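You operate a simulated robot arm through the tools that you are given. There is no shell and no other tool.

The job below is to be done with a simulated robot arm. You get a single attempt, and the scene is never put back.

TASK
Put two ladles of curd from the blue vat in the blue-handled basket.
Fine: basket in the small teal pan to drain; ladle back, lid shut. Set down upright: long blue-handled ladle.

It is judged by the outcome, as a careful person would: the job done as asked, and still so three seconds after it is handed in. It fails if anything else is knocked over, pushed out of place, dropped, spilled or broken. A push-on lid holds only when it is set on centred and level and pressed home; a screw cap is set on level and turned clockwise until tight.

THE ROBOT
A 7-joint arm with a three-finger gripper, fixed in place. Base frame: the origin is on the floor under the middle of its stand, x ahead of it, y to its left, z up; the work surface is at about z = 74. Units: cm, degrees, N and s.
It reaches about 134.2 cm from its shoulder. Its first joint turns from -166.0 to 166.0 degrees. Payload 2.69 kg.
Tool frame: the origin (TCP) lies between the finger pads and is the grasp point; the fingertips stand 3 cm ahead of it; z points along the fingers, y is the line along which they close. The gripper opens to 12.8 cm; its body begins 11.7 cm behind the TCP.
Orientation is that of the tool frame in the base frame, as [roll, pitch, yaw] about the fixed x, y, z axes, in that order (R = Rz(yaw) Ry(pitch) Rx(roll)). With the fingers straight down and closing along the base's y, the tool's x points along the base's -x, its y along +y and its z along -z.

THE INTERFACE
- The arm moves only by the tool move_arm. Its argument "plan" is a list of rows, each an object (a shift or turn left out is 0, a gripper value left out holds the last) with "linear": the shift along the tool's x, y, z in cm, a list of three; "dr": the turn, a rotation vector about the tool's x, y, z in degrees, a list of three; "hand": the gripper command, from -1 (shut) to 1 (fully open), values between in proportion. In form: [{"linear": [dx, dy, dz], "dr": [rx, ry, rz], "hand": hand}, ...]. A call has 1 to 20 rows; each row shifts and turns the commanded pose from where the row before left it, along the tool's axes as they then stand. A row lasts 0.2 s, in which the tool goes at most 5 cm and 8.6 degrees; a call with a longer step from one row to the next is refused whole, and so is a gripper value outside its range. Where a pose cannot be reached the arm comes as near as it can. A force on the tool above 40 N (or 10 N above the force at the start of the call, whichever is more), or a blocked arm, ends the call early, and 0.2 s more pass. The fingers move at their own pace (about 12.7 cm/s each) and stop on an object; they squeeze with about 27 N. The grip force told is the motor's: it shows also when the fingers shut on nothing. Time passes only in rows, and 0.2 s behind the last, so rows that do not move let the fingers close. The reply holds the time, the measured pose of the TCP, the force on the tool along the base axes, the opening and the grip force, in the units named above and with some noise, with the torque about the TCP (base axes, N m) and any sound that the robot's microphone picked up, and new pictures: "show" is both (left out), scene, wrist or none.
- Cameras (640 x 400 px; columns grow to the right, rows downward): "scene" is fixed at [21.87, -50.15, 145.37]; the picture's right is [-0.88, 0.48, 0.00], its down [0.27, 0.49, -0.83] and it looks along [-0.40, -0.73, -0.56] (base axes); focal length 214 px, centre (320, 200). "wrist" rides on the gripper at [5.8, 5.4, -13.1] in the tool frame; the picture's right is [-0.68, 0.74, 0.00], its down [-0.62, -0.57, -0.55] and it looks along [-0.40, -0.37, 0.84] (tool axes); focal length 234 px, centre (320, 200).
- raise_lower(by): moves the trunk up (or, below 0, down) by that many cm; the arm rides with it, the base frame stays. It gives what a move gives, with no picture.
- probe_pixels(camera, pixels): for up to 12 pixels [column, row] of the newest picture of that camera ("zoom" is the newest enlarged one), the place [x, y, z] in the base frame of the surface seen there, good to about 0.2 cm. It takes no simulated time.
- inspect(camera, box): a new picture of the part [left, top, right, bottom] of that camera's present view, enlarged. It takes no simulated time.
- close_job(): hands the job in; it is judged then, once.

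Leave the gripper open and the arm clear of the work at the hand-in unless told otherwise.

The tools are called as a command line: name --argument value ..., lists and objects as JSON in quotes. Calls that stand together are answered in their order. move_arm: Moves the arm, as the interface text tells. Its arguments: {"type":"object","properties":{"plan":{"type":"array","items":{"type":"object","properties":{"linear":{"type":"array","items":{"type":"number"}},"dr":{"type":"array","items":{"type":"number"}},"hand":{"type":"number"}}}},"show":{"type":"string","enum":["both","scene","wrist","none"]}},"required":["plan"]} The other tools are called the same way: raise_lower (by) moves the trunk up or down; probe_pixels (camera, pixels) gives the place of the surface under pixels of a picture; inspect (camera, box) takes an enlarged picture of a part of a camera's view; close_job () hands the job in.

At the start:

```text
time_s: 0.0
tcp_pos: [68.22, 5.82, 137.68]
orientation: [-180.0, -0.1, 180.0]
ft_force: [0.0, 0.2, 0.2]
ft_torque: [0.01, -0.01, 0.0]
finger_gap: 12.8
grasp_force: 0.0
trunk travel left (down, up): [-22.5, 12.5]
```

scene: 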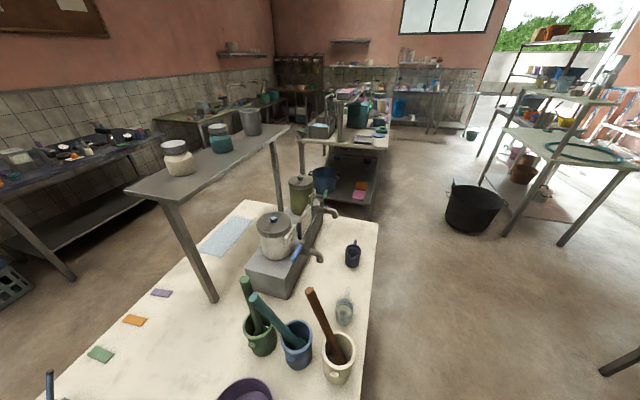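
wrist: 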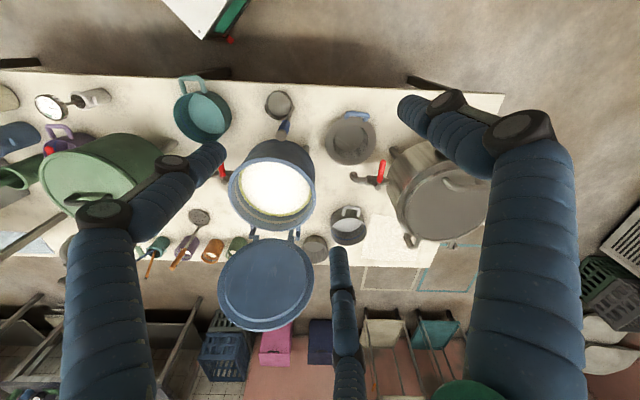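

The wrist picture shows an open blue vat near (270,190) with its blue lid hinged or laid near (265,285), a teal pan at (203,110) and several ladles and baskets. I'll enlarge parts of both pictures before I do anything.

inspect --camera "wrist" --box '[160, 60, 400, 210]'

inspect --camera "wrist" --box '[200, 190, 440, 340]'

inspect --camera "wrist" --box '[0, 60, 240, 290]'

inspect --camera "scene" --box '[200, 160, 400, 400]'

```text
2.67 times, centred on (280, 135) of wrist
```

zoom: 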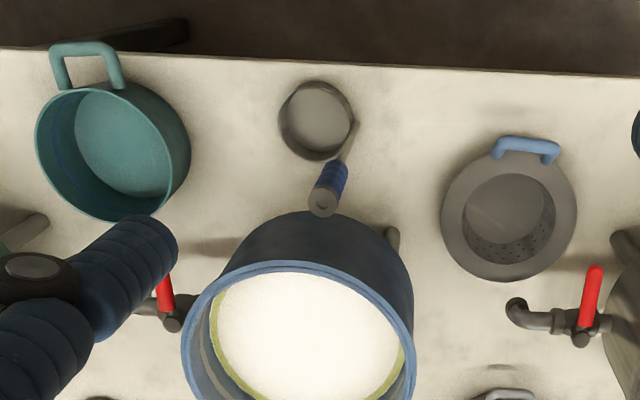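

```text
2.67 times, centred on (320, 265) of wrist
```

zoom: 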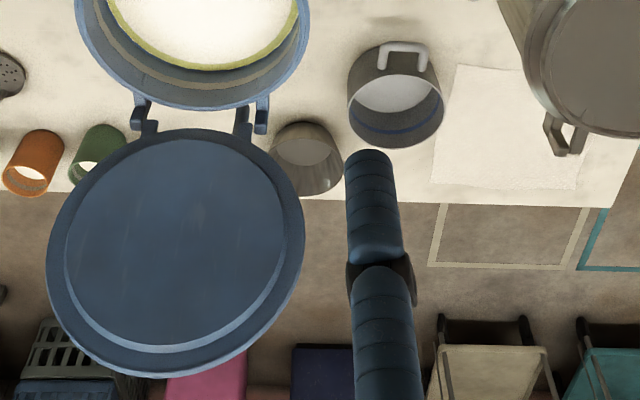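

```text
1.74 times, centred on (120, 175) of wrist
```

zoom: 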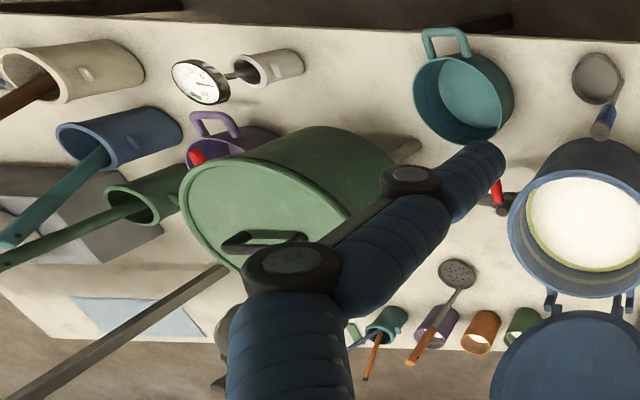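

```text
1.67 times, centred on (300, 280) of scene
```

zoom: 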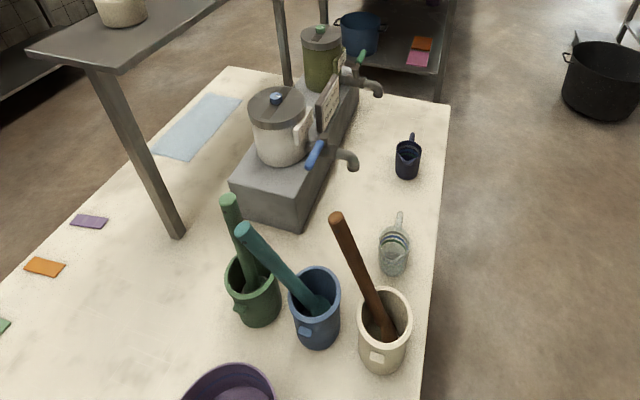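

The blue vat stands open, with its lid hinged back on the far side. A blue-handled perforated basket is at (350,138), and a long blue-handled ladle leans at (285,120), possibly in a grey cup. Next I'll probe these places.

probe_pixels --camera "wrist" --pixels '[[272, 188], [230, 185], [315, 185], [272, 142], [265, 228], [265, 285], [262, 330], [280, 135], [279, 102], [350, 145], [354, 114], [203, 115]]'

inspect --camera "wrist" --box '[240, 80, 320, 150]'

inspect --camera "wrist" --box '[310, 95, 400, 175]'

inspect --camera "wrist" --box '[215, 130, 335, 260]'

```text
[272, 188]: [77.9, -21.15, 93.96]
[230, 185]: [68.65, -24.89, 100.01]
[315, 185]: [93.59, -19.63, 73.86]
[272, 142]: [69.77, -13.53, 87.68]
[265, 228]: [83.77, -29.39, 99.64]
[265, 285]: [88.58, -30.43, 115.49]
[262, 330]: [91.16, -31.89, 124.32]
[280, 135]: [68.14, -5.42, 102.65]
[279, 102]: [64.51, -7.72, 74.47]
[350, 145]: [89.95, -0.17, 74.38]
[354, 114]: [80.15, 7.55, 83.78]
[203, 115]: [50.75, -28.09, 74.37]
```

```text
5.71 times, centred on (280, 115) of wrist
```

zoom: 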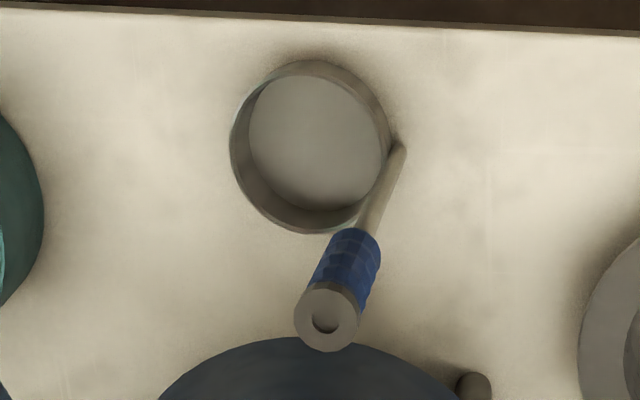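

```text
5.00 times, centred on (355, 135) of wrist
```

zoom: 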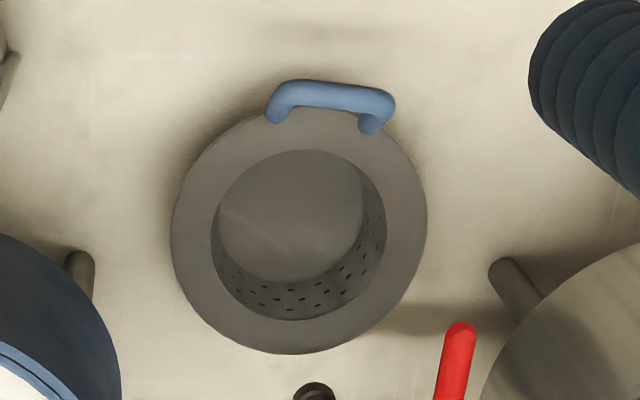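

```text
3.08 times, centred on (275, 195) of wrist
```

zoom: 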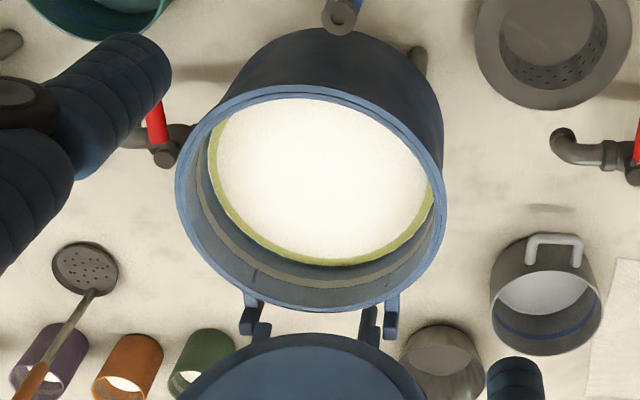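

The ladle stands upright, its cup flat on the table at about (64.5,-7.7) and its handle rising to about z=103. The basket has a flange and an arch handle. I'll probe more points for dimensions: vat rim, lid, hinges, ladle, basket, pan and the gripper's fingers.

probe_pixels --camera "wrist" --pixels '[[272, 158], [312, 190], [232, 188], [240, 218], [300, 218], [256, 233], [292, 233], [265, 246], [222, 285], [308, 280], [210, 150], [345, 262]]'

inspect --camera "wrist" --box '[240, 80, 320, 150]'

```text
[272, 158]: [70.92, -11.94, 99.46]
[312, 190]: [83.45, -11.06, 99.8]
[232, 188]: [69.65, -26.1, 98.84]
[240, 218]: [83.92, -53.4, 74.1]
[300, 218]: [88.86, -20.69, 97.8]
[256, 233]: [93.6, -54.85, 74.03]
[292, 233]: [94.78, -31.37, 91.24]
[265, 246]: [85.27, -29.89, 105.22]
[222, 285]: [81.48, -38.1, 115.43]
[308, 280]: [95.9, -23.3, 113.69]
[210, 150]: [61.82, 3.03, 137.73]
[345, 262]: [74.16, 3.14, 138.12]
```

```text
5.71 times, centred on (280, 115) of wrist
```

zoom: 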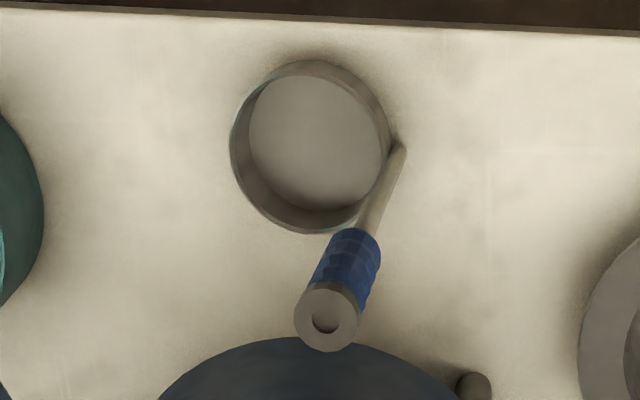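

The three fingers sit 120° apart, so a grip from above along the handle will centre itself. I'll probe the ladle in detail using the enlarged picture.

probe_pixels --camera "zoom" --pixels '[[310, 62], [236, 150], [300, 228], [386, 140], [310, 140], [398, 152], [380, 200], [360, 240], [345, 270], [340, 295], [305, 320], [345, 345]]'

inspect --camera "wrist" --box '[310, 95, 400, 175]'

```text
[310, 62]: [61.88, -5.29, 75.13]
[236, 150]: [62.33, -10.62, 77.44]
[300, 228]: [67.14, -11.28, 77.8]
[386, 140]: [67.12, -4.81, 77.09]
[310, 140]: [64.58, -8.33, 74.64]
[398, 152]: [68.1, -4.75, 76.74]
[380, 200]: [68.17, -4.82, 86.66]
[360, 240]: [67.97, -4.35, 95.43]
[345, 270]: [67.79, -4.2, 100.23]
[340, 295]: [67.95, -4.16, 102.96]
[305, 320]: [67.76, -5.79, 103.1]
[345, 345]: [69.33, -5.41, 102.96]
```

```text
5.00 times, centred on (355, 135) of wrist
```

zoom: 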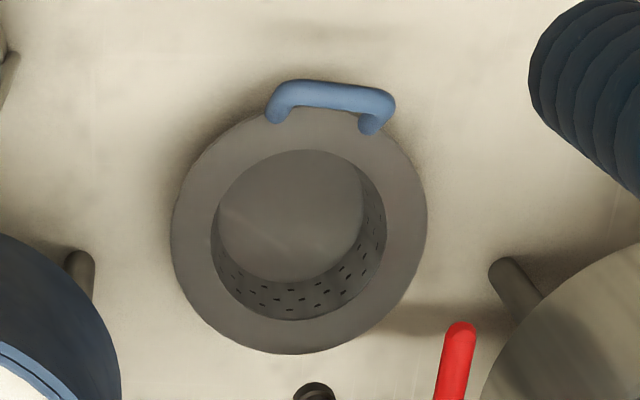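

The ladle's cup rim is at z≈77.6 with a radius of about 4. Its handle is vertical at about (68.4,-5.3), blue from z≈94 to 103. Next I'll probe the basket.

probe_pixels --camera "zoom" --pixels '[[176, 220], [424, 220], [300, 350], [300, 118], [216, 210], [380, 230], [300, 152], [300, 310], [300, 230], [275, 110], [335, 95], [385, 112]]'

inspect --camera "wrist" --box '[165, 65, 245, 145]'

```text
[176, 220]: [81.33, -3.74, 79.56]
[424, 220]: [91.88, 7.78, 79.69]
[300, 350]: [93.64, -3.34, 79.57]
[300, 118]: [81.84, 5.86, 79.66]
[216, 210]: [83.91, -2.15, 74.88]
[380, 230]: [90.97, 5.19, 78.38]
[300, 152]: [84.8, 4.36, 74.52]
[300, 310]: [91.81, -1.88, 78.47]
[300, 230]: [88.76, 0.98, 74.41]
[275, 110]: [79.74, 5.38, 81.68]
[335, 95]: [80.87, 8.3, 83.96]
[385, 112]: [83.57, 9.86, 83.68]
```

```text
5.00 times, centred on (205, 105) of wrist
```

zoom: 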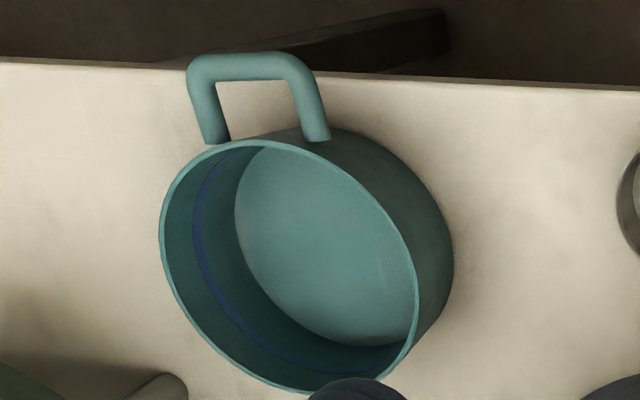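

The basket's flange has a radius of about 7.7 centred near (87.2,1.6), with a top at z=79.65 and an opening radius of about 5.3. Its handle bar tops out at z≈84. Now I'll probe the teal pan, which is in the newest zoom.

probe_pixels --camera "zoom" --pixels '[[162, 230], [290, 140], [412, 330], [270, 385], [415, 300], [370, 200], [300, 250], [240, 180], [200, 70], [290, 70], [320, 135], [215, 140]]'

inspect --camera "wrist" --box '[0, 0, 640, 400]'

```text
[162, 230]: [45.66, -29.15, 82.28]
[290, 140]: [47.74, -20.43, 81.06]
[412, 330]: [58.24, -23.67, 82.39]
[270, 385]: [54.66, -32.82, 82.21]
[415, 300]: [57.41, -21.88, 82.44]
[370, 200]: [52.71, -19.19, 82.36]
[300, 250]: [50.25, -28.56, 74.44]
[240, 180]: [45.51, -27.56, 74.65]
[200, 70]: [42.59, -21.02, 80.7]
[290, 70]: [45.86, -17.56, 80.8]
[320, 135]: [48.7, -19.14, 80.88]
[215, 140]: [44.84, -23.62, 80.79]
```

```text
1.00 times, centred on (320, 200) of wrist (not enlarged: the box is as wide or as high as the picture)
```

zoom: 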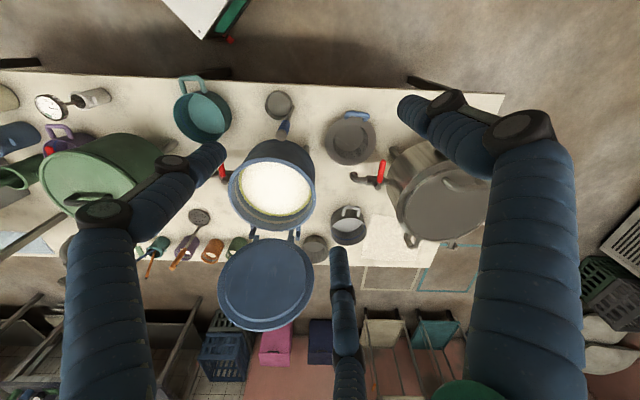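

The teal pan's rim has a radius of about 7.0 centred near (51.8,-26.1), at z≈82.35. The basket body fits inside, and its flange (radius 7.7) will rest on the rim. I'm going to check the hand's shape, since the fingers look articulated, and probe other surroundings such as the tap and the lid edges.

probe_pixels --camera "wrist" --pixels '[[105, 210], [170, 163], [215, 150], [440, 103], [517, 127], [405, 108], [348, 310], [342, 285], [222, 172], [382, 170], [347, 225], [160, 245]]'

probe_pixels --camera "wrist" --pixels '[[222, 270], [310, 275], [265, 325], [240, 320], [290, 318], [265, 250], [255, 243], [292, 243], [300, 205], [235, 205], [270, 180], [300, 190]]'

```text
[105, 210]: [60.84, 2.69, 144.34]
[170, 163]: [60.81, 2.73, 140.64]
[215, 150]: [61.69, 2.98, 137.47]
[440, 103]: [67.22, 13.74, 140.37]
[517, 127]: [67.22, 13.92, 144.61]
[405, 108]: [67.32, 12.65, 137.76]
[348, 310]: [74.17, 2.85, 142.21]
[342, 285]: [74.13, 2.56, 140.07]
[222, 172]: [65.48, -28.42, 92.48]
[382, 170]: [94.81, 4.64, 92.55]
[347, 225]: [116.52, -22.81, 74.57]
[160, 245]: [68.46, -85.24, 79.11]
```

```text
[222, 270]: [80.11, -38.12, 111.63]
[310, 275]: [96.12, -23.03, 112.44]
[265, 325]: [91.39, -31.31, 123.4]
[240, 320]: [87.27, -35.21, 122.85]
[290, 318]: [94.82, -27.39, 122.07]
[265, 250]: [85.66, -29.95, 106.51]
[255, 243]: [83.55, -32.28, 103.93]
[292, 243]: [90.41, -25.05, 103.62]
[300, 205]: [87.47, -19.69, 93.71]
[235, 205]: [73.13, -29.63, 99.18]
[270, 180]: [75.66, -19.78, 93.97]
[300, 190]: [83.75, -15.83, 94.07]
```

The fingers are slim, parallel and about 8 cm from the tool axis when open. My plan is:

1. Move the empty basket into the teal pan.
2. Ladle two cups of curd into it there, pouring with the tool tipped to point along -y beside the pan.
3. Return the ladle and shut the hinged lid.

Before picking anything up, I'll test with an empty hand whether the arm can reach the pour pose.

move_arm --plan '[{"linear": [2.32, -1.4, 3.96]}, {"linear": [2.32, -1.4, 3.96]}, {"linear": [2.32, -1.4, 3.96]}, {"linear": [2.32, -1.4, 3.96]}, {"linear": [2.32, -1.4, 3.96]}, {"linear": [2.32, -1.4, 3.96]}, {"linear": [2.32, -1.4, 3.96]}, {"dr": [8.18, 0, 0]}, {"dr": [8.18, 0, 0]}, {"dr": [8.18, 0, 0]}, {"dr": [8.18, 0, 0]}, {"dr": [8.18, 0, 0]}, {"dr": [8.18, 0, 0]}, {"dr": [8.18, 0, 0]}, {"dr": [8.18, 0, 0]}, {"dr": [8.18, 0, 0]}, {"dr": [8.18, 0, 0]}, {"dr": [8.18, 0, 0]}]'

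```text
time_s: 3.8
tcp_pos: [51.82, -3.84, 110.07]
orientation: [-89.9, 0.0, -180.0]
ft_force: [-0.3, 0.6, -0.6]
ft_torque: [0.01, 0.0, -0.02]
finger_gap: 12.79
grasp_force: 0.1
trunk travel left (down, up): [-22.5, 12.5]
```

scene: 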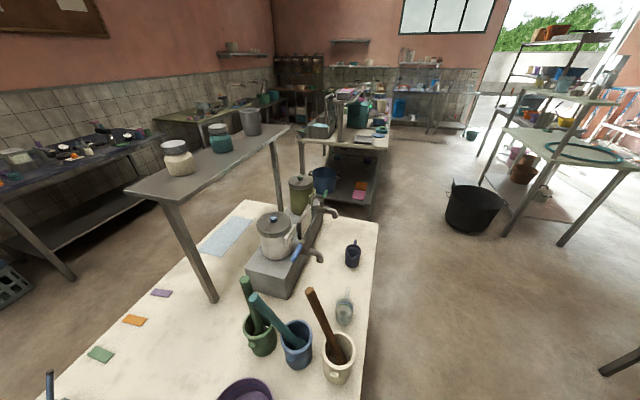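
wrist: 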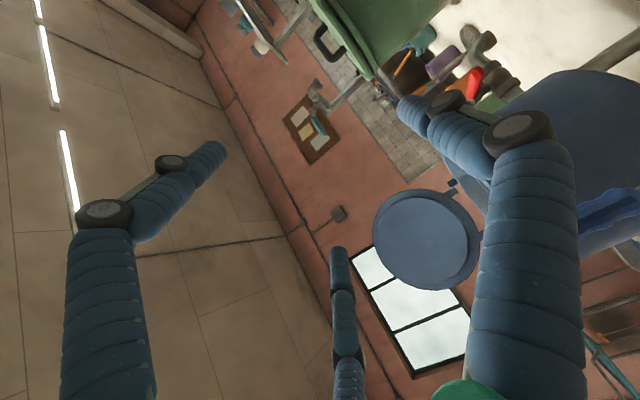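

The horizontal pose is reached exactly. Now I'll lower to about z=93 and tip 25° further, to see whether the full pour pose is feasible.

move_arm --plan '[{"linear": [0, 4.25, 0]}, {"linear": [0, 4.25, 0]}, {"linear": [0, 4.25, 0]}, {"linear": [0, 4.25, 0]}, {"dr": [8.3, 0, 0]}, {"dr": [8.3, 0, 0]}, {"dr": [8.3, 0, 0]}]' --show "none"

```text
time_s: 5.4
tcp_pos: [52.04, -4.06, 93.13]
orientation: [-65.0, 0.0, -180.0]
ft_force: [0.2, 0.2, -0.1]
ft_torque: [0.04, 0.0, 0.0]
finger_gap: 12.81
grasp_force: 0.1
trunk travel left (down, up): [-22.5, 12.5]
```

The pour pose is reachable with the tilt at 115°. Next I'll undo that motion and go look at the basket from above.

move_arm --plan '[{"dr": [-8.3, 0, 0]}, {"dr": [-8.3, 0, 0]}, {"dr": [-8.3, 0, 0]}, {"linear": [0, -4.25, 0]}, {"linear": [0, -4.25, 0]}, {"linear": [0, -4.25, 0]}, {"linear": [0, -4.25, 0]}, {"dr": [-8.18, 0, 0]}, {"dr": [-8.18, 0, 0]}, {"dr": [-8.18, 0, 0]}, {"dr": [-8.18, 0, 0]}, {"dr": [-8.18, 0, 0]}, {"dr": [-8.18, 0, 0]}, {"dr": [-8.18, 0, 0]}, {"dr": [-8.18, 0, 0]}, {"dr": [-8.18, 0, 0]}, {"dr": [-8.18, 0, 0]}, {"dr": [-8.18, 0, 0]}]' --show "none"

move_arm --plan '[{"linear": [-4.4, 0.7, 0]}, {"linear": [-4.4, 0.7, 0]}, {"linear": [-4.4, 0.7, 0]}, {"linear": [-4.4, 0.7, 0]}, {"linear": [-4.4, 0.7, 0]}, {"linear": [-4.4, 0.7, 0]}, {"linear": [-4.4, 0.7, 0]}, {"linear": [-4.4, 0.7, 0]}]' --show "wrist"

```text
time_s: 9.2
tcp_pos: [51.9, -3.89, 110.04]
orientation: [179.9, 0.0, -180.0]
ft_force: [-0.2, 0.4, -0.8]
ft_torque: [-0.01, 0.04, 0.02]
finger_gap: 12.81
grasp_force: 0.0
trunk travel left (down, up): [-22.5, 12.5]
```

```text
time_s: 11.0
tcp_pos: [87.5, 1.52, 110.47]
orientation: [179.8, -0.1, -180.0]
ft_force: [0.9, -0.1, -0.6]
ft_torque: [0.0, -0.02, -0.05]
finger_gap: 12.79
grasp_force: 0.0
trunk travel left (down, up): [-22.5, 12.5]
```

wrist: 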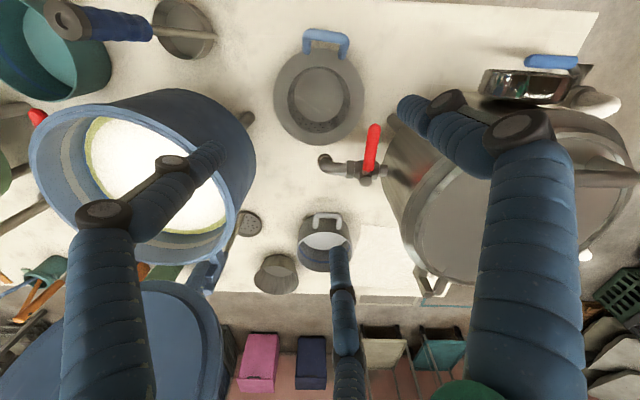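

A second item with a blue handle shows at (545,75) near the steel vat. I'm going to enlarge it and the basket to be sure which one is meant.

inspect --camera "wrist" --box '[460, 30, 640, 130]'

inspect --camera "wrist" --box '[250, 20, 390, 160]'

probe_pixels --camera "wrist" --pixels '[[545, 75], [552, 62], [525, 90], [375, 130], [368, 165], [325, 160], [90, 350], [90, 260], [530, 350], [530, 250], [350, 370], [412, 170]]'

```text
3.56 times, centred on (550, 80) of wrist
```

zoom: 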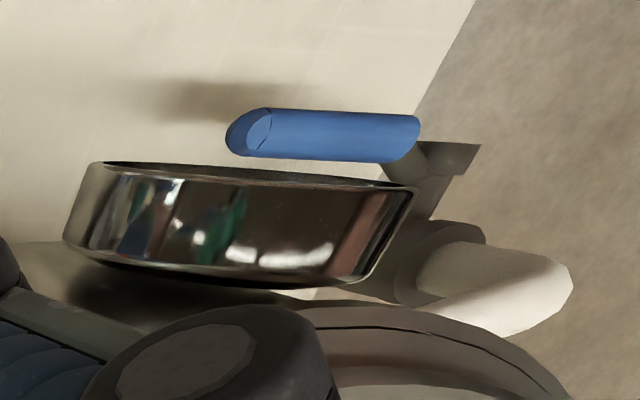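

```text
2.86 times, centred on (320, 90) of wrist
```

zoom: 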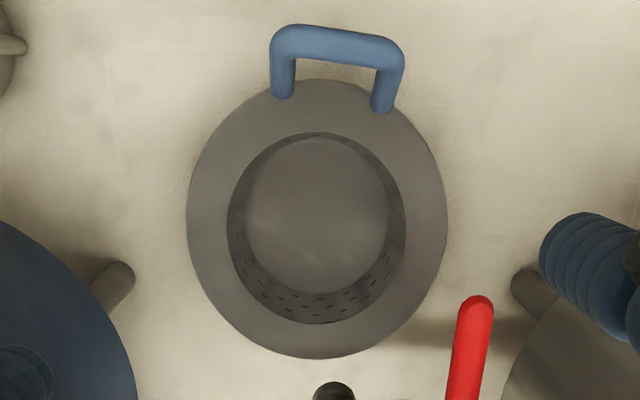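

```text
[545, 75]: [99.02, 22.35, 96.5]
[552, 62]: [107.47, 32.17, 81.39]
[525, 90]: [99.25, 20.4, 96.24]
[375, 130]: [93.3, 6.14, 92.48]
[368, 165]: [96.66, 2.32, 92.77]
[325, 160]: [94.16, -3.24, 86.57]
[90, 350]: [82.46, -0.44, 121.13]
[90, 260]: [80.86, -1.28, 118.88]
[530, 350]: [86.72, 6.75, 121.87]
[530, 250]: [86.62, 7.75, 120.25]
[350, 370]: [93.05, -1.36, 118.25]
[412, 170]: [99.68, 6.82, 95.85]
```

The perforated vessel at (320,90) is clearly the basket. I want to be certain about the shiny blue-handled thing at (545,75), so I'll move up and to the left to look at it. I'll close the fingers part-way on the way there to see their shape.

move_arm --plan '[{"linear": [0.28, 4.5, -1.28], "hand": -0.375}, {"linear": [0.28, 4.5, -1.28]}, {"linear": [0.28, 4.5, -1.28]}, {"linear": [0.28, 4.5, -1.28]}, {"linear": [0.28, 4.5, -1.28]}, {"linear": [0.28, 4.5, -1.28]}, {"linear": [0.28, 4.5, -1.28]}, {"linear": [0.28, 4.5, -1.28]}, {"linear": [0.28, 4.5, -1.28]}]' --show "wrist"

```text
time_s: 13.0
tcp_pos: [84.8, 42.2, 121.29]
orientation: [-179.9, -0.1, -179.9]
ft_force: [-0.5, -0.4, -1.1]
ft_torque: [0.01, -0.02, 0.04]
finger_gap: 3.99
grasp_force: 0.1
trunk travel left (down, up): [-22.5, 12.5]
```

wrist: 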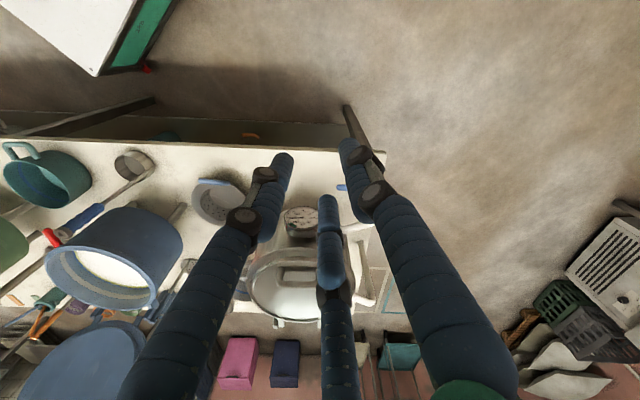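

inspect --camera "wrist" --box '[240, 150, 400, 330]'

inspect --camera "wrist" --box '[0, 130, 220, 330]'

probe_pixels --camera "wrist" --pixels '[[285, 165], [265, 175], [245, 215], [340, 145], [370, 160], [372, 195], [327, 205], [330, 235], [342, 187], [300, 220], [275, 225], [325, 270]]'

```text
2.22 times, centred on (320, 240) of wrist
```

zoom: 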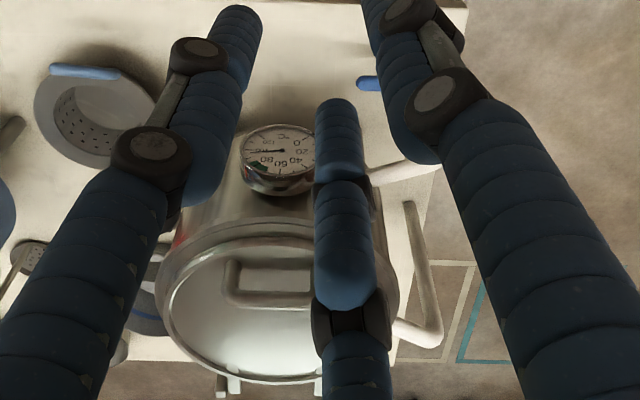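

```text
2.00 times, centred on (110, 230) of wrist
```

zoom: 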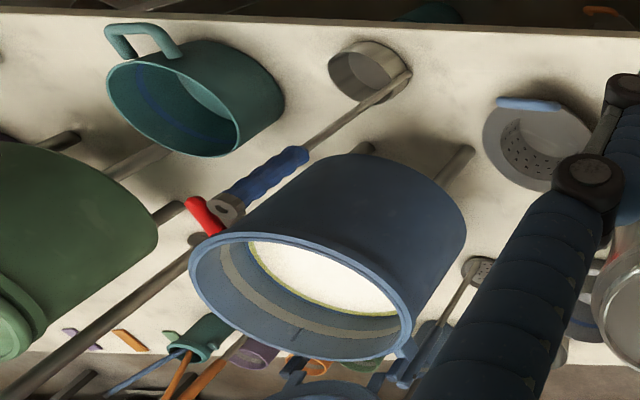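

```text
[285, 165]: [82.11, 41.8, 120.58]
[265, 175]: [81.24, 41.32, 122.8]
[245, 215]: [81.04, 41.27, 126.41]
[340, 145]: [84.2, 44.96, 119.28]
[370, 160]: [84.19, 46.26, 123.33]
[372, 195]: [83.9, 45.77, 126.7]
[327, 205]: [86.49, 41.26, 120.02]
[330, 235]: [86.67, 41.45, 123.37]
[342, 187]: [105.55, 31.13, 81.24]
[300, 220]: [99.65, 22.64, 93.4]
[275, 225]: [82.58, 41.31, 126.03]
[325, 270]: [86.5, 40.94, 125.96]
```

The shiny round thing is only the steel vat's dial thermometer. The other blue handle at (342,187) is still hidden, so I'll shift 18 cm ahead to see it.

move_arm --plan '[{"linear": [-4.5, 0, 0]}, {"linear": [-4.5, 0, 0]}, {"linear": [-4.5, 0, 0]}, {"linear": [-4.5, 0, 0]}]' --show "wrist"

inspect --camera "wrist" --box '[200, 60, 360, 200]'

```text
time_s: 14.0
tcp_pos: [97.65, 41.84, 121.98]
orientation: [179.9, 0.1, -180.0]
ft_force: [-2.9, -0.5, 1.4]
ft_torque: [0.14, -0.44, -0.01]
finger_gap: 3.98
grasp_force: 0.9
out of reach, approached as far as the arm can: row 4
trunk travel left (down, up): [-22.5, 12.5]
```

wrist: 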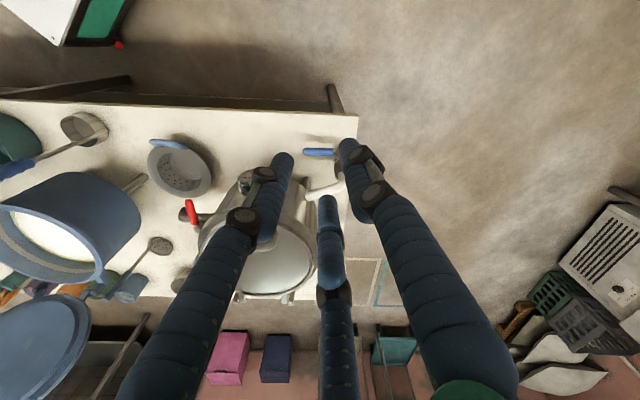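

```text
2.86 times, centred on (280, 130) of wrist
```

zoom: 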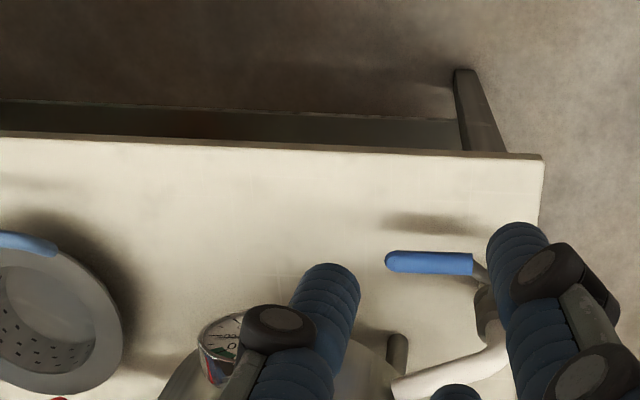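

That handle is just a second tap lever on the steel vat, so the perforated basket is the one and the teal pan is the only pan of its colour. Back I go to above the basket, to centre on it precisely.

move_arm --plan '[{"linear": [4, 0, 0]}, {"linear": [4, -1, 0]}, {"linear": [4, -4, 0]}, {"linear": [0, -4.5, 0]}, {"linear": [0, -4.5, 0]}, {"linear": [0, -4.5, 0]}, {"linear": [0, -4.5, 0]}, {"linear": [0, -4.5, 0]}, {"linear": [0, -4.5, 0]}, {"linear": [0, -4.5, 0]}, {"linear": [0, -4, 0]}]' --show "none"

```text
refused: row 3 steps farther than a row can; nothing moved
```

move_arm --plan '[{"linear": [4, 0, 0]}, {"linear": [4, -1, 0]}, {"linear": [3, -3.5, 0]}, {"linear": [0, -4.5, 0]}, {"linear": [0, -4.5, 0]}, {"linear": [0, -4.5, 0]}, {"linear": [0, -4.5, 0]}, {"linear": [0, -4.5, 0]}, {"linear": [0, -4.5, 0]}, {"linear": [0, -4.5, 0]}, {"linear": [0, -4, 0]}]' --show "none"

```text
time_s: 16.4
tcp_pos: [87.0, 2.1, 121.66]
orientation: [179.9, 0.0, -179.9]
ft_force: [-0.3, 0.6, 0.2]
ft_torque: [0.08, -0.01, -0.01]
finger_gap: 4.0
grasp_force: 0.0
trunk travel left (down, up): [-22.5, 12.5]
```

The hand is over the basket at z≈121.7. Next I'll lower to z≈100 for a close look.

move_arm --plan '[{"linear": [0, -0.1, 4.3]}, {"linear": [0, -0.1, 4.3]}, {"linear": [0, -0.1, 4.3]}, {"linear": [0, -0.1, 4.3]}, {"linear": [0, -0.1, 4.3]}]' --show "wrist"

inspect --camera "wrist" --box '[230, 20, 430, 200]'

```text
time_s: 17.6
tcp_pos: [87.27, 1.86, 100.01]
orientation: [180.0, 0.1, -180.0]
ft_force: [0.2, -0.3, 0.8]
ft_torque: [-0.01, 0.0, -0.03]
finger_gap: 3.99
grasp_force: 0.1
trunk travel left (down, up): [-22.5, 12.5]
```

wrist: 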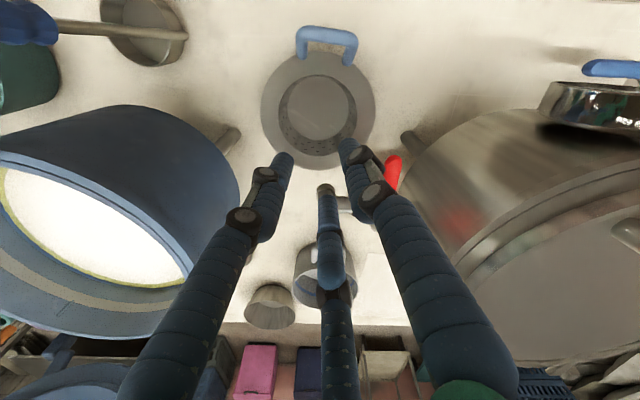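

```text
2.22 times, centred on (330, 110) of wrist
```

zoom: 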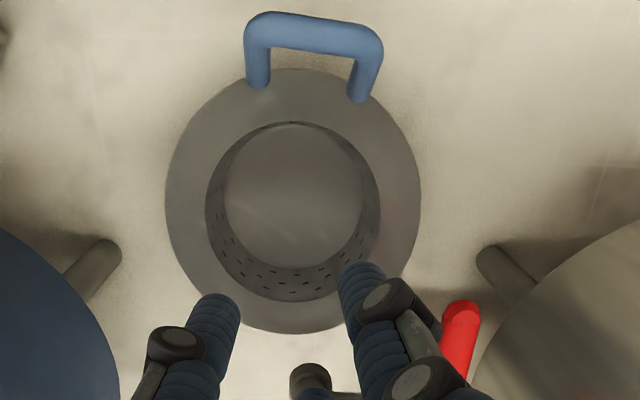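

probe_pixels --camera "zoom" --pixels '[[170, 205], [417, 200], [190, 290], [395, 265], [290, 330], [200, 120], [390, 140], [375, 215], [208, 200], [290, 123], [310, 298], [293, 200]]'

probe_pixels --camera "zoom" --pixels '[[250, 45], [275, 25], [315, 32], [375, 50], [360, 85], [258, 75], [230, 310], [360, 275], [460, 310], [310, 375], [95, 255], [497, 260]]'

```text
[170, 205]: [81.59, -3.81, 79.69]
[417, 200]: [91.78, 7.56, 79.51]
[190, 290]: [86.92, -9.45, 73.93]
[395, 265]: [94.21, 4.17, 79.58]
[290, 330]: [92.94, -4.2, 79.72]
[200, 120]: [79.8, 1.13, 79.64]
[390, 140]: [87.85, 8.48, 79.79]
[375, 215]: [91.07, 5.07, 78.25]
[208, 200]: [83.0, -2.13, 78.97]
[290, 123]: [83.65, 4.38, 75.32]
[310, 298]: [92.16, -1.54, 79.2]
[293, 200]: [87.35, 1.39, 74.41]
```

```text
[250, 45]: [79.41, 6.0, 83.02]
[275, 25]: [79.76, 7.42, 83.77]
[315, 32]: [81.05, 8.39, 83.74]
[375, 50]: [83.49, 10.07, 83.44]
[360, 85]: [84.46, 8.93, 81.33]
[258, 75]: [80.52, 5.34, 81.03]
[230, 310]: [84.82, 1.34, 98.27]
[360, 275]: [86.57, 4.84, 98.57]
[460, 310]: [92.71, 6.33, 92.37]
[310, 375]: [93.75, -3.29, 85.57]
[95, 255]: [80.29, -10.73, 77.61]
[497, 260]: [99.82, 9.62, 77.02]
```

From the edge points, the basket's centre is about (87.4,1.2), with an inner radius of about 5.5 and an outer radius of 7.7. The fingers, set to a 4 cm gap, will fit inside. My next move is to lower them in until the tips are about 2 cm above the basket floor, then spread them to hold it from within.

move_arm --plan '[{"linear": [-0.13, -0.66, 2]}, {"linear": [0, 0, 4]}, {"linear": [0, 0, 4]}, {"linear": [0, 0, 3.5]}, {"linear": [0, 0, 2.5]}, {"linear": [0, 0, 2]}, {"linear": [0, 0, 1.5]}, {"linear": [0, 0, 1.2]}]' --show "wrist"

```text
time_s: 19.4
tcp_pos: [86.91, 0.8, 79.59]
orientation: [179.9, -0.1, -180.0]
ft_force: [0.2, -0.5, 0.9]
ft_torque: [-0.04, 0.02, 0.02]
finger_gap: 3.99
grasp_force: 0.0
trunk travel left (down, up): [-22.5, 12.5]
```

wrist: 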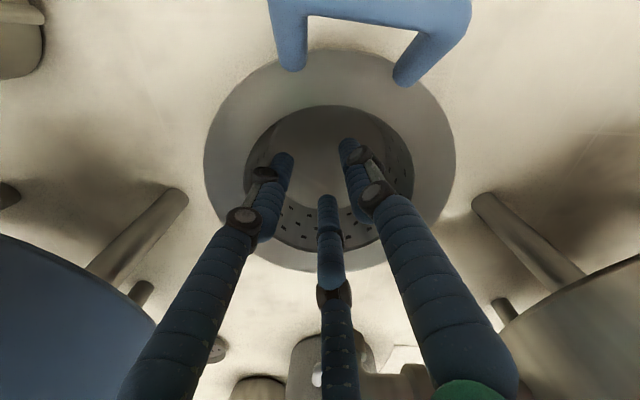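

The fingers are inside the basket with clearance. I'll go 1.2 cm deeper, then spread them gradually until they press on the wall.

move_arm --plan '[{"linear": [0, 0, 0.7]}, {"linear": [0, 0, 0.5]}, {"hand": -0.2}, {"hand": -0.1}, {"hand": 0.0}, {"hand": 0.1}, {"hand": 0.2}, {"hand": 0.2}]' --show "wrist"

```text
time_s: 21.2
tcp_pos: [86.96, 0.96, 78.38]
orientation: [-179.9, 0.0, 180.0]
ft_force: [0.6, -0.1, -0.8]
ft_torque: [-0.01, 0.01, 0.0]
finger_gap: 7.67
grasp_force: 0.0
trunk travel left (down, up): [-22.5, 12.5]
```

wrist: 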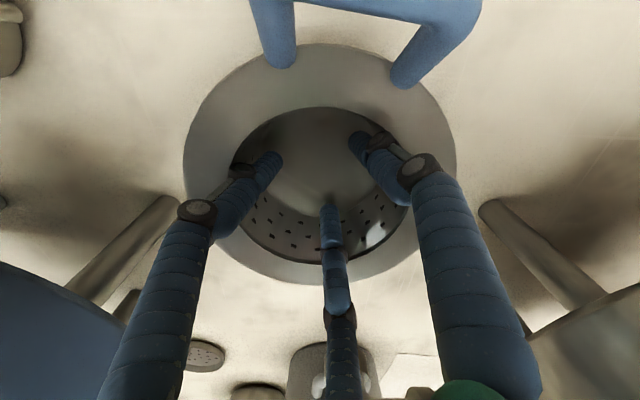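

No contact yet at a gap of 7.7 cm. I'll keep spreading in small steps.

move_arm --plan '[{"hand": 0.28}, {"hand": 0.36}, {"hand": 0.44}, {"hand": 0.52}, {"hand": 0.6}, {"hand": 0.6}]' --show "wrist"

```text
time_s: 22.6
tcp_pos: [86.99, 0.9, 78.38]
orientation: [-179.9, 0.0, 179.9]
ft_force: [-0.3, -0.9, 0.6]
ft_torque: [-0.01, -0.01, -0.02]
finger_gap: 10.24
grasp_force: 0.0
trunk travel left (down, up): [-22.5, 12.5]
```

wrist: 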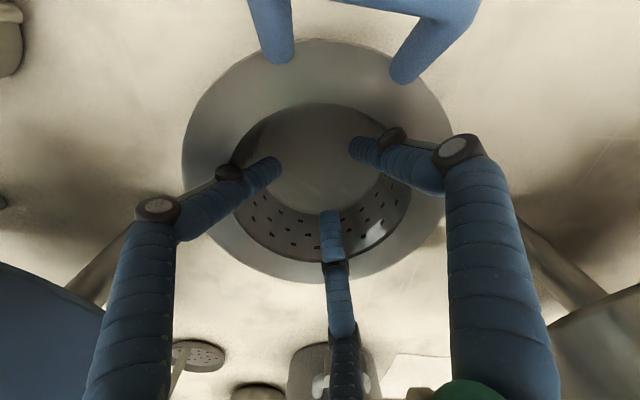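

inspect --camera "wrist" --box '[180, 90, 460, 265]'

probe_pixels --camera "wrist" --pixels '[[272, 165], [230, 172], [157, 208], [360, 148], [392, 138], [460, 148], [330, 225], [332, 265], [342, 335]]'

```text
2.29 times, centred on (320, 178) of wrist
```

zoom: 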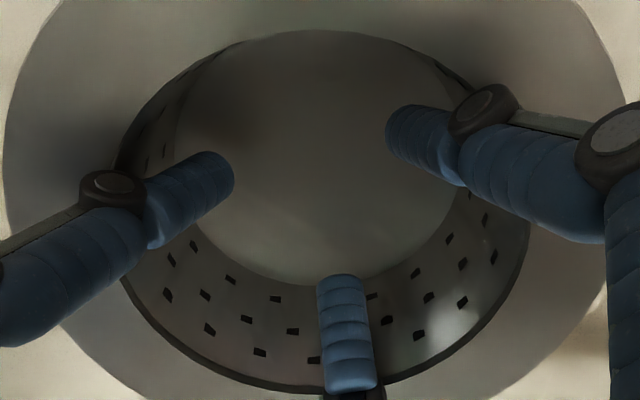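

```text
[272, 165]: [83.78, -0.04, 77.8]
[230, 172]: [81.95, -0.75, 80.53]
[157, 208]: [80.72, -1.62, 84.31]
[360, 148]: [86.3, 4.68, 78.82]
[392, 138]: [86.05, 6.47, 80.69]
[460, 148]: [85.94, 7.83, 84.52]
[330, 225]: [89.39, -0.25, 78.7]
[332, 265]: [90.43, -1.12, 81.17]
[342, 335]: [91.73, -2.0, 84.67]
```

Spreading doesn't work. As the fingers open they slope about 30°, which would wedge rather than grip. I'll take the basket by its arch handle instead, since it's still empty and light. The handle leans outward about 38°, toward roughly 131° in the base frame. First I'll narrow the fingers and retreat upward.

move_arm --plan '[{"hand": -0.375}, {"hand": -0.375}, {"hand": -0.375}, {"hand": -0.375}, {"linear": [0, 0, -3]}, {"linear": [0, 0, -4]}, {"linear": [0, 0, -4.5]}, {"linear": [0, 0, -4.5]}, {"linear": [0, 0, -4.5]}]' --show "wrist"

```text
time_s: 24.6
tcp_pos: [87.09, 0.95, 98.39]
orientation: [-180.0, -0.2, -180.0]
ft_force: [0.1, 0.5, -0.6]
ft_torque: [0.01, 0.0, -0.01]
finger_gap: 4.0
grasp_force: 0.1
trunk travel left (down, up): [-22.5, 12.5]
```

wrist: 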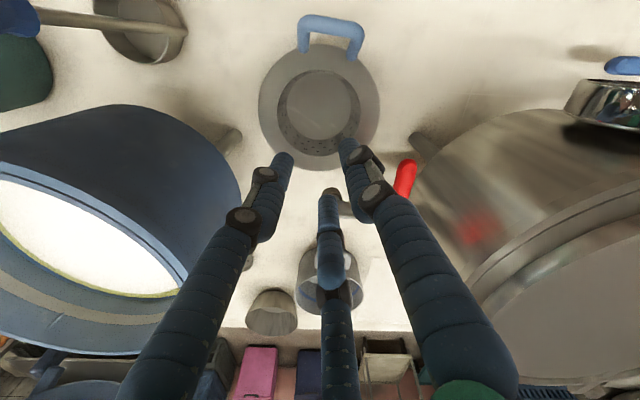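

Next I'll move out to the handle's side, turn the hand so that finger pads face the bar (-41.5° about the tool's z), and tilt 38° to match the handle's lean.

move_arm --plan '[{"linear": [2.6, 2.83, -1]}, {"linear": [2.6, 2.83, -1]}, {"linear": [2.6, 2.83, -1]}, {"linear": [2.6, 2.83, -1]}, {"dr": [0, 0, -8.3]}, {"dr": [0, 0, -8.3]}, {"dr": [0, 0, -8.3]}, {"dr": [0, 0, -8.3]}, {"dr": [0, 0, -8.3]}, {"dr": [7.6, 0, 0]}, {"dr": [7.6, 0, 0]}, {"dr": [7.6, 0, 0]}, {"dr": [7.6, 0, 0]}, {"dr": [7.6, 0, 0]}]' --show "wrist"

inspect --camera "wrist" --box '[180, 0, 460, 175]'

```text
time_s: 27.6
tcp_pos: [76.62, 12.26, 102.85]
orientation: [-141.8, 0.0, -138.4]
ft_force: [-0.2, -0.1, 0.7]
ft_torque: [-0.02, 0.04, -0.01]
finger_gap: 4.02
grasp_force: 0.0
trunk travel left (down, up): [-22.5, 12.5]
```

wrist: 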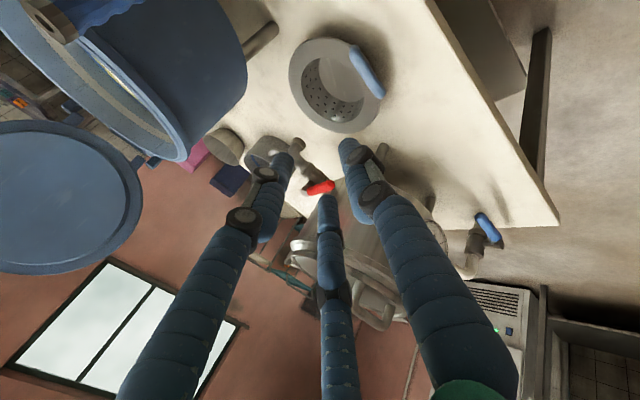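

```text
2.29 times, centred on (320, 88) of wrist
```

zoom: 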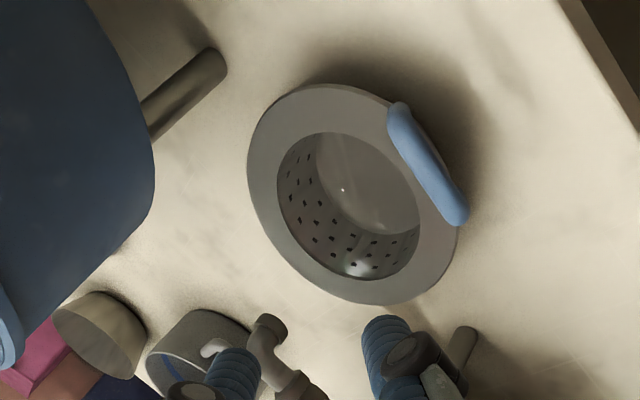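

The handle is now seen edge-on. I'll probe it for its exact line.

probe_pixels --camera "zoom" --pixels '[[395, 112], [400, 130], [412, 150], [425, 170], [440, 190], [455, 215], [403, 108], [463, 200], [450, 218], [392, 130], [420, 145], [445, 180]]'

probe_pixels --camera "zoom" --pixels '[[252, 150], [330, 87], [440, 265], [385, 303], [280, 245], [457, 235], [370, 93], [320, 285], [265, 120], [455, 165], [430, 130], [410, 295]]'

```text
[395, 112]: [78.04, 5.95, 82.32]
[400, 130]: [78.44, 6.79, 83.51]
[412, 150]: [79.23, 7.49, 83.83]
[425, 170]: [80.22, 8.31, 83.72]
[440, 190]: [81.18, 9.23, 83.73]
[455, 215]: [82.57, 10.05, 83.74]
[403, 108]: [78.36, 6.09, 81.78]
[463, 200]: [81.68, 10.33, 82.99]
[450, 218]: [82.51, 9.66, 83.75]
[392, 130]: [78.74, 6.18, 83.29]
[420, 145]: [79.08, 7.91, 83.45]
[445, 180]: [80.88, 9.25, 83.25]
```

```text
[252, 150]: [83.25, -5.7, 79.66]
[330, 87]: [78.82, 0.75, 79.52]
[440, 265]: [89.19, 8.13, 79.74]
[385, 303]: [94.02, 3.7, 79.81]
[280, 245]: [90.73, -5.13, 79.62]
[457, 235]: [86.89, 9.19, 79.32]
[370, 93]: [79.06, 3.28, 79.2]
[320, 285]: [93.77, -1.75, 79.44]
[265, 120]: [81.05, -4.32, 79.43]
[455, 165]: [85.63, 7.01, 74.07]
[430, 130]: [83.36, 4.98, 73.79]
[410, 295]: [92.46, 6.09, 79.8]
```

The bar's midpoint is about (80.65,8.05,83.25), and the flange edge is at radius 7.7. A 30° tilt suits best, because the outer finger will then bear on both the bar and the flange edge and keep the basket from sagging. My next step is to set the tilt, open to about 6 cm, and approach along the tool axis to a few centimetres short.

move_arm --plan '[{"dr": [-8, 0, 0], "hand": -0.0625}, {"linear": [0, 2.0, 4.25]}, {"linear": [0, 2.0, 4.25]}, {"linear": [0, 0, 4]}, {"linear": [0, 0, 3]}]' --show "wrist"

inspect --camera "wrist" --box '[200, 40, 480, 215]'

```text
time_s: 28.8
tcp_pos: [79.66, 8.81, 87.21]
orientation: [-150.0, 0.0, -138.5]
ft_force: [-0.3, -0.9, 0.9]
ft_torque: [0.04, 0.02, 0.0]
finger_gap: 5.99
grasp_force: 0.0
trunk travel left (down, up): [-22.5, 12.5]
```

wrist: 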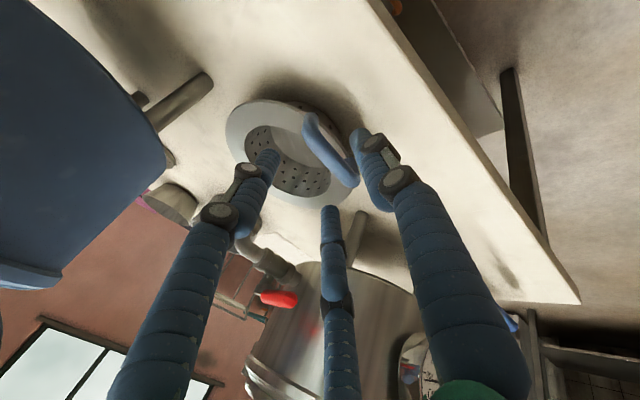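

```text
2.29 times, centred on (340, 128) of wrist
```

zoom: 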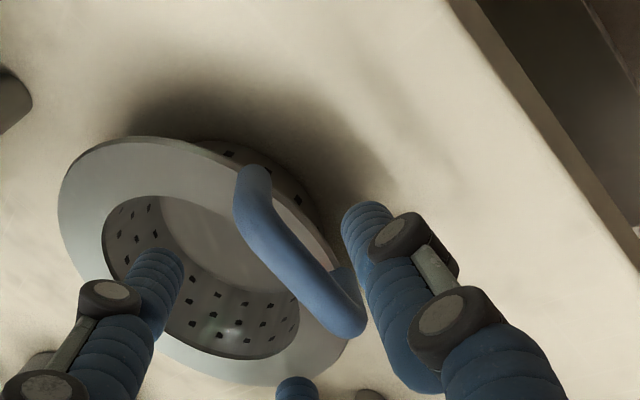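

The bar lies between the outer finger on the right and the two inner ones. I'll probe it again for the final alignment.

probe_pixels --camera "zoom" --pixels '[[250, 185], [255, 220], [280, 255], [305, 285], [330, 310], [355, 320], [270, 225], [300, 258], [325, 285], [360, 230], [385, 320], [165, 270]]'

```text
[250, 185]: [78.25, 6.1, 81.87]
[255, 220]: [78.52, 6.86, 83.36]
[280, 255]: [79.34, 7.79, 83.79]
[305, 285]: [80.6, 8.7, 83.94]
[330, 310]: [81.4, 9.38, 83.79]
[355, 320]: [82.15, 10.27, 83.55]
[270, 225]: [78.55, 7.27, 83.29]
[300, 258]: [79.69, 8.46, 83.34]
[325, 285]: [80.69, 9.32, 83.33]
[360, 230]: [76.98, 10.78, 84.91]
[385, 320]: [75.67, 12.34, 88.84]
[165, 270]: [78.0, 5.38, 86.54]
```

The bar sits at about (−0.2, +1.0, +3.9) in the tool frame. I'll slide in so it ends just behind the grasp point, then close slowly.

move_arm --plan '[{"linear": [-0.2, 0.4, 2.5]}, {"linear": [0, 0, 2.2]}, {"hand": -0.3}, {"hand": -0.45}, {"hand": -0.6}, {"hand": -0.8}, {"hand": -1}, {"hand": -1}, {"hand": -1}]' --show "wrist"

inspect --camera "wrist" --box '[180, 60, 460, 235]'

```text
time_s: 30.8
tcp_pos: [80.98, 7.61, 83.19]
orientation: [-150.0, 0.0, -138.5]
ft_force: [0.5, -0.8, -0.3]
ft_torque: [0.03, 0.0, -0.04]
finger_gap: 2.1
grasp_force: 26.8
trunk travel left (down, up): [-22.5, 12.5]
```

wrist: 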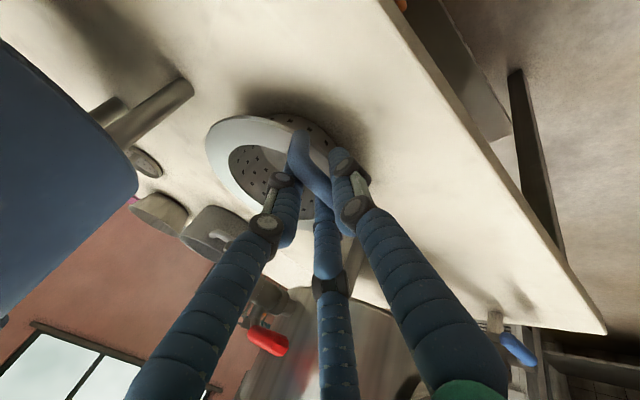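

```text
2.29 times, centred on (320, 148) of wrist
```

zoom: 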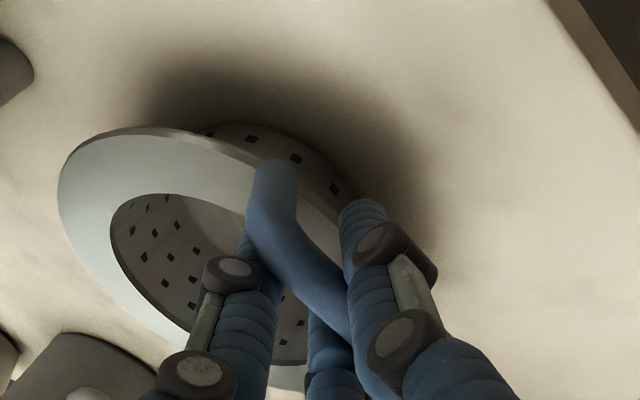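

The bar is gripped at 26.8 N with a gap of 2.1 cm. As a test I'll lift 2 cm straight up and look for sag or slip.

move_arm --plan '[{"linear": [0, -0.25, -0.433]}, {"linear": [0, -0.25, -0.433]}, {"linear": [0, -0.25, -0.433]}, {"linear": [0, -0.25, -0.433]}, {}]' --show "wrist"

inspect --camera "wrist" --box '[180, 60, 460, 235]'

```text
time_s: 32.0
tcp_pos: [80.82, 7.68, 85.06]
orientation: [-150.0, 0.0, -138.6]
ft_force: [0.5, 0.1, -1.0]
ft_torque: [0.04, 0.04, 0.02]
finger_gap: 2.2
grasp_force: 26.5
trunk travel left (down, up): [-22.5, 12.5]
```

wrist: 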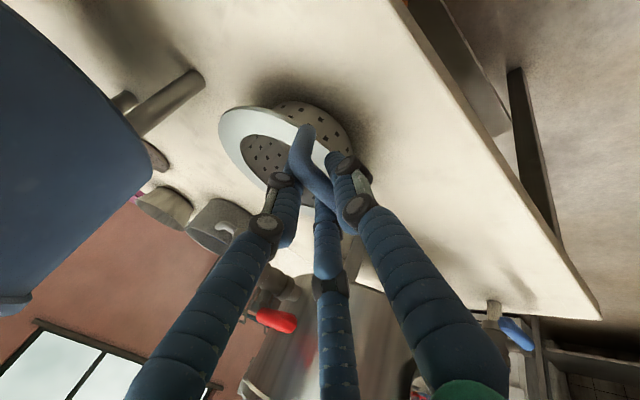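

```text
2.29 times, centred on (320, 148) of wrist
```

zoom: 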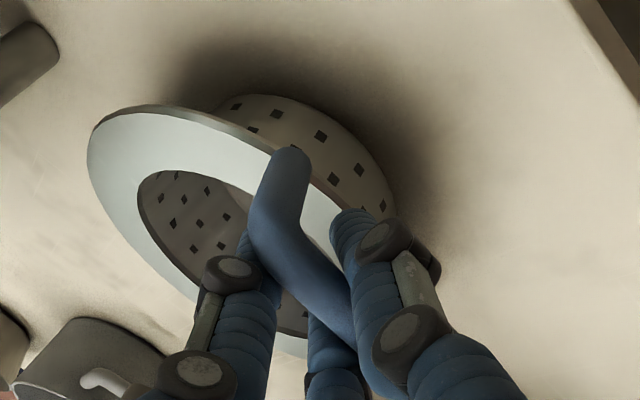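

The basket seems to have tipped a little as the handle rose. I'll measure its tilt by probing the flange.

probe_pixels --camera "zoom" --pixels '[[92, 145], [140, 108], [200, 112], [245, 135], [125, 210], [165, 265], [200, 130], [310, 215], [325, 235], [230, 180], [280, 120], [350, 160]]'

```text
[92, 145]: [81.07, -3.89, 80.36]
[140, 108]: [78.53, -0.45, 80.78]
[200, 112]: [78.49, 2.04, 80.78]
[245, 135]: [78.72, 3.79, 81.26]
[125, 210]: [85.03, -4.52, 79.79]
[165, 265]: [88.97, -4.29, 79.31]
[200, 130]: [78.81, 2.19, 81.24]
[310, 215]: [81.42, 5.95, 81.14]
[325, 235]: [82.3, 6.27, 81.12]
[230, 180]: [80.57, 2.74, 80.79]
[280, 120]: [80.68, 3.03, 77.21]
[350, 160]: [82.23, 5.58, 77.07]
```

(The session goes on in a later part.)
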